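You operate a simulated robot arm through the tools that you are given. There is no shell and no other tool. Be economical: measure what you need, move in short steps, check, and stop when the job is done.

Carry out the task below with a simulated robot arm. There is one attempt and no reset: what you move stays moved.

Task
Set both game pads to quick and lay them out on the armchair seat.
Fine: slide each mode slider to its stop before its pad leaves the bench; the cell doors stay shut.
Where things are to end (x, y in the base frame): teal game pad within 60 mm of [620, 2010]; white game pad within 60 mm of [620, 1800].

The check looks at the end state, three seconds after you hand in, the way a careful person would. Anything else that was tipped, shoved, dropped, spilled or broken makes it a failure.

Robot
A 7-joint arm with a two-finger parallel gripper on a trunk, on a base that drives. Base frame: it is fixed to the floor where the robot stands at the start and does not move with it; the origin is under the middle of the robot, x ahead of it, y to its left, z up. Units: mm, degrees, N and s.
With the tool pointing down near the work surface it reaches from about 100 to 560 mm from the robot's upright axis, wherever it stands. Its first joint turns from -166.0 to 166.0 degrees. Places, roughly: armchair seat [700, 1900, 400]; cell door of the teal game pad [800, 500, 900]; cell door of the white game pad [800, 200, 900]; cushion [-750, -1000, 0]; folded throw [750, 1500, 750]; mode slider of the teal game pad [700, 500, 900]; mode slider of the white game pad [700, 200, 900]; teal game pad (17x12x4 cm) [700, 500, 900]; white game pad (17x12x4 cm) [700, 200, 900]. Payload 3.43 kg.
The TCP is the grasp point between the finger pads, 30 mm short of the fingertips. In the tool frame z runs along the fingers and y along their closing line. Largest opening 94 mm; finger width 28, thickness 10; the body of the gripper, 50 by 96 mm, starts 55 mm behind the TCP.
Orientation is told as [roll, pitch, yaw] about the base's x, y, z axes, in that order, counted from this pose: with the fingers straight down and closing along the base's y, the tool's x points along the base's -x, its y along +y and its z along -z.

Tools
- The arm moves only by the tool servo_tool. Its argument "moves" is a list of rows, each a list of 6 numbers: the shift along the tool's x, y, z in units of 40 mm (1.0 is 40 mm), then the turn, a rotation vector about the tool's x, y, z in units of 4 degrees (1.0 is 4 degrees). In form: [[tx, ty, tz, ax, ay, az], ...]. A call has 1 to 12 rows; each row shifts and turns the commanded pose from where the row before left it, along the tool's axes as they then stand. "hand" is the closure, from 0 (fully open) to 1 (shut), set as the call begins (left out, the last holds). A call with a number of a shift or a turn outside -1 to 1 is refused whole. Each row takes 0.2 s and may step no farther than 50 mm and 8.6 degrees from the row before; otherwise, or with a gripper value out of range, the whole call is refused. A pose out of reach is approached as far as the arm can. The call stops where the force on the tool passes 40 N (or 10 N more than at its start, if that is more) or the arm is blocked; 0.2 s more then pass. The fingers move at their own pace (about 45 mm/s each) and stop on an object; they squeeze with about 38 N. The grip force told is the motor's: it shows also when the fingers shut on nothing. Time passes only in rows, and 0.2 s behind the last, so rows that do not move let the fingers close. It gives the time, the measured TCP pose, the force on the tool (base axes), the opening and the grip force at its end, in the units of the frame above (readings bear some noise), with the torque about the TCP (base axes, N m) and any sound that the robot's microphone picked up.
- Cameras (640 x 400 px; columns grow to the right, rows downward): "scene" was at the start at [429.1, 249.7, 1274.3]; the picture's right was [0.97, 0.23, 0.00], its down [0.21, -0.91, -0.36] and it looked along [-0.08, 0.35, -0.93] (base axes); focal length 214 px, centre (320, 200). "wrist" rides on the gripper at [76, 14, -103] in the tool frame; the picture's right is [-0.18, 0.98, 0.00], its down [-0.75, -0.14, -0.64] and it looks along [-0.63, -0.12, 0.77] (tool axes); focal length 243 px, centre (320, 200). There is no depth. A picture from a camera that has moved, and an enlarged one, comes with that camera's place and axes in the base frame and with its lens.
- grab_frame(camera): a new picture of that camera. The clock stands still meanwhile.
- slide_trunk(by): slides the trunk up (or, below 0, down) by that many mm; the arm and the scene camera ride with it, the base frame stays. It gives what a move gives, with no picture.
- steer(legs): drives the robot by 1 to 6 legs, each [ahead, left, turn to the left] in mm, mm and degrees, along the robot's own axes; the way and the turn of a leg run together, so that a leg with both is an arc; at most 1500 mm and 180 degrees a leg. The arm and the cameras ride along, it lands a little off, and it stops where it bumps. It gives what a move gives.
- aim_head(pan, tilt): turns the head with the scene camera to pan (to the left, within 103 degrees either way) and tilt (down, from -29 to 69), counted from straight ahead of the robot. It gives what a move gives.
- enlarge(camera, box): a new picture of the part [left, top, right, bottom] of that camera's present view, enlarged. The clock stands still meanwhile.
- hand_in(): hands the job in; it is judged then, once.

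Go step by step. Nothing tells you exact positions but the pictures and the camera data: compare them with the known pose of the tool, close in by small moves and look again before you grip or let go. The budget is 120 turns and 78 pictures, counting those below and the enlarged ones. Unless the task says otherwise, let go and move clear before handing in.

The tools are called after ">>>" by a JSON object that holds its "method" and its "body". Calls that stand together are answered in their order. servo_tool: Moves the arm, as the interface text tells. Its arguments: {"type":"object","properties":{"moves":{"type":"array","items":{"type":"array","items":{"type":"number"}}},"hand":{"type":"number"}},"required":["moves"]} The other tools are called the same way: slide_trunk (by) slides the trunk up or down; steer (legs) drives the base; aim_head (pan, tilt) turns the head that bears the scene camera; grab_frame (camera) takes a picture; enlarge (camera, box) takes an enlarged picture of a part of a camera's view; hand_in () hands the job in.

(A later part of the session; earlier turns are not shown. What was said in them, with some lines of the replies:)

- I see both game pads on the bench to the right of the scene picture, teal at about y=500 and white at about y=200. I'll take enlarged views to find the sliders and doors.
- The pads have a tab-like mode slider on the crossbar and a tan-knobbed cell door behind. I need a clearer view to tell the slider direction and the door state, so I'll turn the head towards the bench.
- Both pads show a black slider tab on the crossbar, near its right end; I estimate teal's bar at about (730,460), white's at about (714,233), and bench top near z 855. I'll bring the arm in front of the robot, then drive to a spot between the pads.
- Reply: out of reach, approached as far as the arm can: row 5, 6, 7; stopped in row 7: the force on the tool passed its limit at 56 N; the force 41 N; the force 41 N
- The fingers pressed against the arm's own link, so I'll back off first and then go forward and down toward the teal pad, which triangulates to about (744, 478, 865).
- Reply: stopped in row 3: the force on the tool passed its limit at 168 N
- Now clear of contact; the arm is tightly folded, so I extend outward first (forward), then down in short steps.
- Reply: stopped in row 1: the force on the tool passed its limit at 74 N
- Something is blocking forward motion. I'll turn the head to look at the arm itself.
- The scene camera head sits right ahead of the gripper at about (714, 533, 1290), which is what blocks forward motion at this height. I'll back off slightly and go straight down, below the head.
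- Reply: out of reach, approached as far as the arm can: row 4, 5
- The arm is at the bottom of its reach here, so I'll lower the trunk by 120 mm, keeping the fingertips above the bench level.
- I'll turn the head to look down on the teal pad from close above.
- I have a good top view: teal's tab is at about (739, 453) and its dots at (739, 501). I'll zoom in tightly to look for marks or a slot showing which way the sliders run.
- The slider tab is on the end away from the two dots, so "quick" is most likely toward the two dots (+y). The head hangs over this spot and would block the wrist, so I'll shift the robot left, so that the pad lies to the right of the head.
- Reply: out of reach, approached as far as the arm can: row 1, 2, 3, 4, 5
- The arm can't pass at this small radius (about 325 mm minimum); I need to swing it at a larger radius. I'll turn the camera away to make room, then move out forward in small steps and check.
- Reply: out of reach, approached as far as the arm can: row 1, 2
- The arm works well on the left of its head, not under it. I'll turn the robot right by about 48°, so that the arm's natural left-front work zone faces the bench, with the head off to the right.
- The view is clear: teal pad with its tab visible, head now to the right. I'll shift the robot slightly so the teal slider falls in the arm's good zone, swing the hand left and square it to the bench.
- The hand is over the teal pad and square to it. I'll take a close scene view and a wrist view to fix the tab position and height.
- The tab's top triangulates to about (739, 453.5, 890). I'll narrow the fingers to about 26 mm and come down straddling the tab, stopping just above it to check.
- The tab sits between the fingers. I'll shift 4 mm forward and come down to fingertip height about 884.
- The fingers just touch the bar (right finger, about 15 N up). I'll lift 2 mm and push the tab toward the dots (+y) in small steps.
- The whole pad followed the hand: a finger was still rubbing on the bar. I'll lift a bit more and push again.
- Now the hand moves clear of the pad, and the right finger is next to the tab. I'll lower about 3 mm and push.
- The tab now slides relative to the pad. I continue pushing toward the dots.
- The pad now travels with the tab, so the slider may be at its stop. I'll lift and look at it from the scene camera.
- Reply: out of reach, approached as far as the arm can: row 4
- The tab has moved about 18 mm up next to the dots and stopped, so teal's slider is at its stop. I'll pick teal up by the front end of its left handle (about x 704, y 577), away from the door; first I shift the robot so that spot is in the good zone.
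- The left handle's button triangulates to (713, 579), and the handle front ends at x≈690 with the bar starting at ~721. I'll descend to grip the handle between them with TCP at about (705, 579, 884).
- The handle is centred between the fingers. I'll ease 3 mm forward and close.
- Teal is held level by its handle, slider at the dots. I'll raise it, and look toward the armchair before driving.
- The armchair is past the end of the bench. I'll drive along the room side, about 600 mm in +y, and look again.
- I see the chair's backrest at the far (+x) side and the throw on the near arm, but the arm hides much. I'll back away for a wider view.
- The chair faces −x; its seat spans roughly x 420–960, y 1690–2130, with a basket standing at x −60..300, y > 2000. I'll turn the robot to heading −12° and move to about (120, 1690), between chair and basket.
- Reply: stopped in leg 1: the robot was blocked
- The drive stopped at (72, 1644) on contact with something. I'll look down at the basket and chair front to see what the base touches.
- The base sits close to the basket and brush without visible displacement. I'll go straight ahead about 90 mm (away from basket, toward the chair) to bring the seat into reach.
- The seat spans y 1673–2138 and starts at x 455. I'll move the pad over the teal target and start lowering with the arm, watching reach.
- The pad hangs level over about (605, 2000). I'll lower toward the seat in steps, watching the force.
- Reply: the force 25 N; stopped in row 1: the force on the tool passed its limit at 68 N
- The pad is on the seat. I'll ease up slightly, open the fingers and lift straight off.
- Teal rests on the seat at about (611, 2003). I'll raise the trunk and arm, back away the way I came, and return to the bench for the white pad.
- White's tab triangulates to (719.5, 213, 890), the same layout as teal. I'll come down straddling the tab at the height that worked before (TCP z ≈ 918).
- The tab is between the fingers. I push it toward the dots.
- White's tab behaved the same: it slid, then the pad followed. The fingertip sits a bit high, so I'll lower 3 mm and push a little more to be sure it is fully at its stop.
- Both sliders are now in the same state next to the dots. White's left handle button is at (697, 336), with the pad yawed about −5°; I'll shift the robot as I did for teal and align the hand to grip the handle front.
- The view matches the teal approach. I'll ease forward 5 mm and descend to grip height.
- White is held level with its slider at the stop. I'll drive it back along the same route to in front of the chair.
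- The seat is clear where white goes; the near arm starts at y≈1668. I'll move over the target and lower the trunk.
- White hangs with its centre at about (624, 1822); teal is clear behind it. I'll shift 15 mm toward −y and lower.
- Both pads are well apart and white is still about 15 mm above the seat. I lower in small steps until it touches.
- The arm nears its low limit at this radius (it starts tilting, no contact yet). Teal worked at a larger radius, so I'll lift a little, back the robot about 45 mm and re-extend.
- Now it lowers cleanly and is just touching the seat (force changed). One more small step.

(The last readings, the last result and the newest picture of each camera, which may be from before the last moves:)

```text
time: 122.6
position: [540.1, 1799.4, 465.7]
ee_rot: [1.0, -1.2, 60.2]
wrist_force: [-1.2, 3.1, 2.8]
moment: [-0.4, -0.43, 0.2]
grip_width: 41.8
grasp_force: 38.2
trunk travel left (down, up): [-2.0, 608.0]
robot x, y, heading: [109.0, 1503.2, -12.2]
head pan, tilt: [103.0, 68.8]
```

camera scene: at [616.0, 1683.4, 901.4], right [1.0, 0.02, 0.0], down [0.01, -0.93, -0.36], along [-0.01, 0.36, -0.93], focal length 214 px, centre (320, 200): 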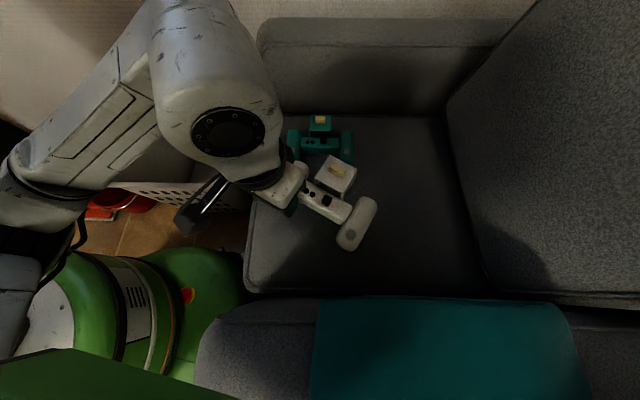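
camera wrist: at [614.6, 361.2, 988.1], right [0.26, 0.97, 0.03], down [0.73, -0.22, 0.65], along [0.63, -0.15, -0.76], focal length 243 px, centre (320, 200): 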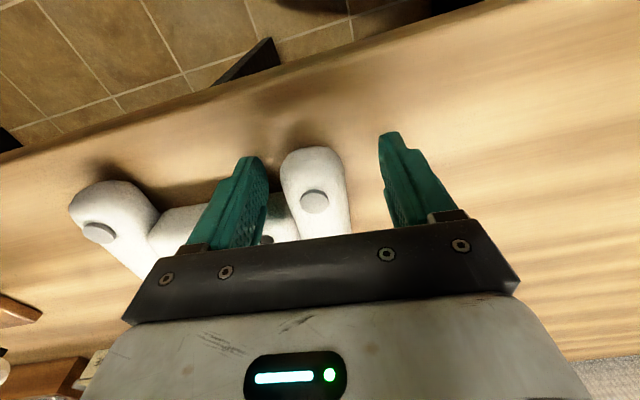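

The pad is resting on the seat. I open the fingers and lift straight off.

>>> {"method": "servo_tool", "body": {"moves": [[0, 0, 0, 0, 0, 0], [0, 0, 0, 0, 0, 0], [0, 0, 0, 0, 0, 0]], "hand": 0.25}}

>>> {"method": "servo_tool", "body": {"moves": [[0, 0, -0.5, 0, 0, 0], [0, 0, -0.8, 0, 0, 0], [0, 0, -1, 0, 0, 0], [0, 0, -1, 0, 0, 0]]}}

>>> {"method": "slide_trunk", "body": {"by": 253}}

>>> {"method": "grab_frame", "body": {"camera": "scene"}}

```text
time: 123.4
position: [540.2, 1799.0, 465.6]
ee_rot: [1.1, -1.3, 60.1]
wrist_force: [-0.7, 0.6, -0.1]
moment: [0.02, 0.0, 0.03]
grip_width: 70.7
grasp_force: 0.0
trunk travel left (down, up): [-2.0, 608.0]
robot x, y, heading: [104.1, 1500.8, -12.2]
head pan, tilt: [103.0, 68.8]
```

```text
time: 124.4
position: [538.8, 1798.3, 599.7]
ee_rot: [1.0, -1.1, 60.1]
wrist_force: [0.0, -0.4, -0.4]
moment: [-0.03, 0.0, -0.01]
grip_width: 70.7
grasp_force: 0.0
trunk travel left (down, up): [-2.0, 608.0]
robot x, y, heading: [111.0, 1504.3, -12.3]
head pan, tilt: [103.0, 68.8]
```

```text
time: 127.0
position: [539.5, 1798.1, 852.6]
ee_rot: [1.0, -1.3, 60.1]
wrist_force: [-1.3, 0.6, -0.9]
moment: [-0.02, 0.01, 0.04]
grip_width: 70.3
grasp_force: 0.1
trunk travel left (down, up): [-255.0, 355.0]
robot x, y, heading: [108.3, 1504.3, -12.4]
head pan, tilt: [103.0, 68.8]
```

```text
14 pictures are left
camera scene: at [580.8, 1656.8, 1154.3], right [1.0, 0.01, 0.0], down [0.01, -0.93, -0.36], along [-0.01, 0.36, -0.93], focal length 214 px, centre (320, 200)
```

scene: 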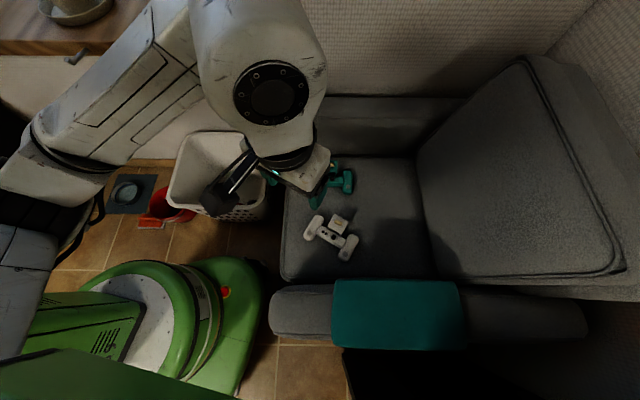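

White sits at about (618, 1805). I'll raise the arm, back away from the chair and check everything once more.

>>> {"method": "servo_tool", "body": {"moves": [[0.5, 0, -0.9, 0, 0, 0], [0.5, 0, -0.9, 0, 0, 0], [0, 0, -0.9, 0, 0, 0]]}}

>>> {"method": "steer", "body": {"legs": [[-220, -60, 0]]}}

>>> {"method": "aim_head", "body": {"pan": 85, "tilt": 55}}

>>> {"method": "grab_frame", "body": {"camera": "scene"}}

>>> {"method": "enlarge", "body": {"camera": "scene", "box": [320, 100, 560, 260]}}

```text
time: 127.8
position: [515.7, 1764.7, 958.5]
ee_rot: [1.0, -1.2, 60.0]
wrist_force: [0.6, 0.2, -0.1]
moment: [0.01, 0.02, 0.01]
grip_width: 70.5
grasp_force: 0.0
trunk travel left (down, up): [-255.0, 355.0]
robot x, y, heading: [109.0, 1500.2, -12.3]
head pan, tilt: [103.0, 68.8]
```

```text
time: 129.5
position: [292.3, 1750.4, 959.6]
ee_rot: [1.1, -1.2, 60.0]
wrist_force: [0.0, 0.5, -0.4]
moment: [-0.02, -0.03, -0.03]
grip_width: 70.7
grasp_force: 0.0
trunk travel left (down, up): [-255.0, 355.0]
robot x, y, heading: [-110.7, 1491.1, -12.0]
head pan, tilt: [103.0, 68.8]
```

```text
time: 130.3
position: [293.5, 1751.3, 957.7]
ee_rot: [1.0, -1.3, 60.0]
wrist_force: [-0.1, 0.6, -0.4]
moment: [-0.02, 0.01, -0.01]
grip_width: 70.7
grasp_force: 0.1
trunk travel left (down, up): [-255.0, 355.0]
robot x, y, heading: [-112.7, 1489.2, -12.2]
head pan, tilt: [85.0, 55.0]
```

```text
13 pictures are left
camera scene: at [380.6, 1654.9, 1169.7], right [0.96, -0.3, 0.0], down [-0.24, -0.78, -0.57], along [0.17, 0.55, -0.82], focal length 214 px, centre (320, 200)
```

scene: 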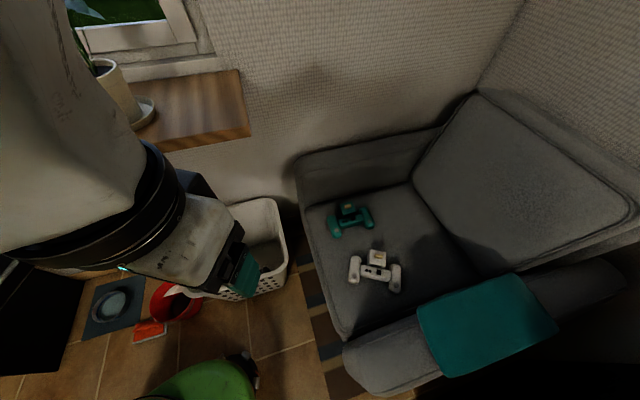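

```text
2.50 times, centred on (440, 180) of scene
camera zoom: at [380.6, 1654.9, 1169.7], right [0.96, -0.3, 0.0], down [-0.24, -0.78, -0.57], along [0.17, 0.55, -0.82], focal length 536 px, centre (20, 250)
```

zoom: 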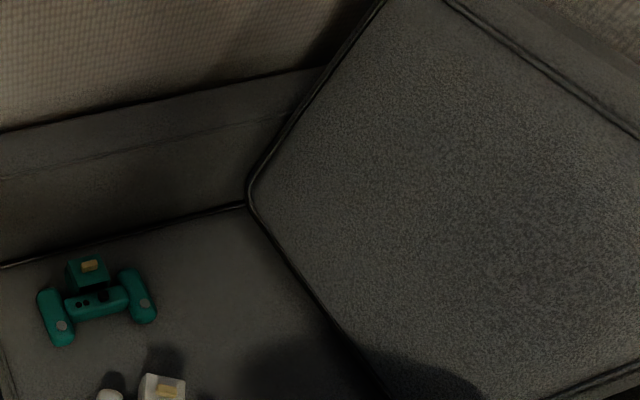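

Teal is at about (615, 2010) and white at about (622, 1812). One close look at sliders and doors.

>>> {"method": "enlarge", "body": {"camera": "scene", "box": [310, 185, 430, 305]}}

```text
3.33 times, centred on (370, 245) of scene
camera zoom: at [380.6, 1654.9, 1169.7], right [0.96, -0.3, 0.0], down [-0.24, -0.78, -0.57], along [0.17, 0.55, -0.82], focal length 715 px, centre (153, 50)
```

zoom: 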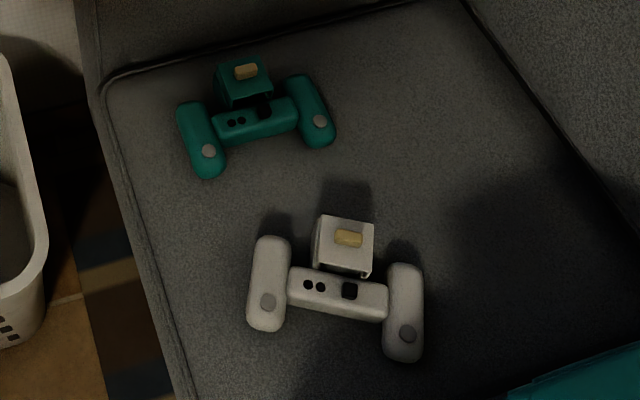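

Both pads lie flat on the seat, with sliders by the dots and doors shut. The arm is clear, so I hand in.

>>> {"method": "hand_in", "body": {}}

```text
The job is handed in.
```

I laid both game pads flat on the armchair seat, teal at about (615, 2010) and white at about (622, 1812), with their cell doors shut, and handed in.

- **Quick setting:** each mode slider was pushed toward its two dots until it stopped, before its pad left the bench. The pads carry no labels, so "quick" being the dot end is my reading.
- **Base contact:** the base was blocked once between the basket and the chair. Nothing looked displaced in the pictures afterwards.
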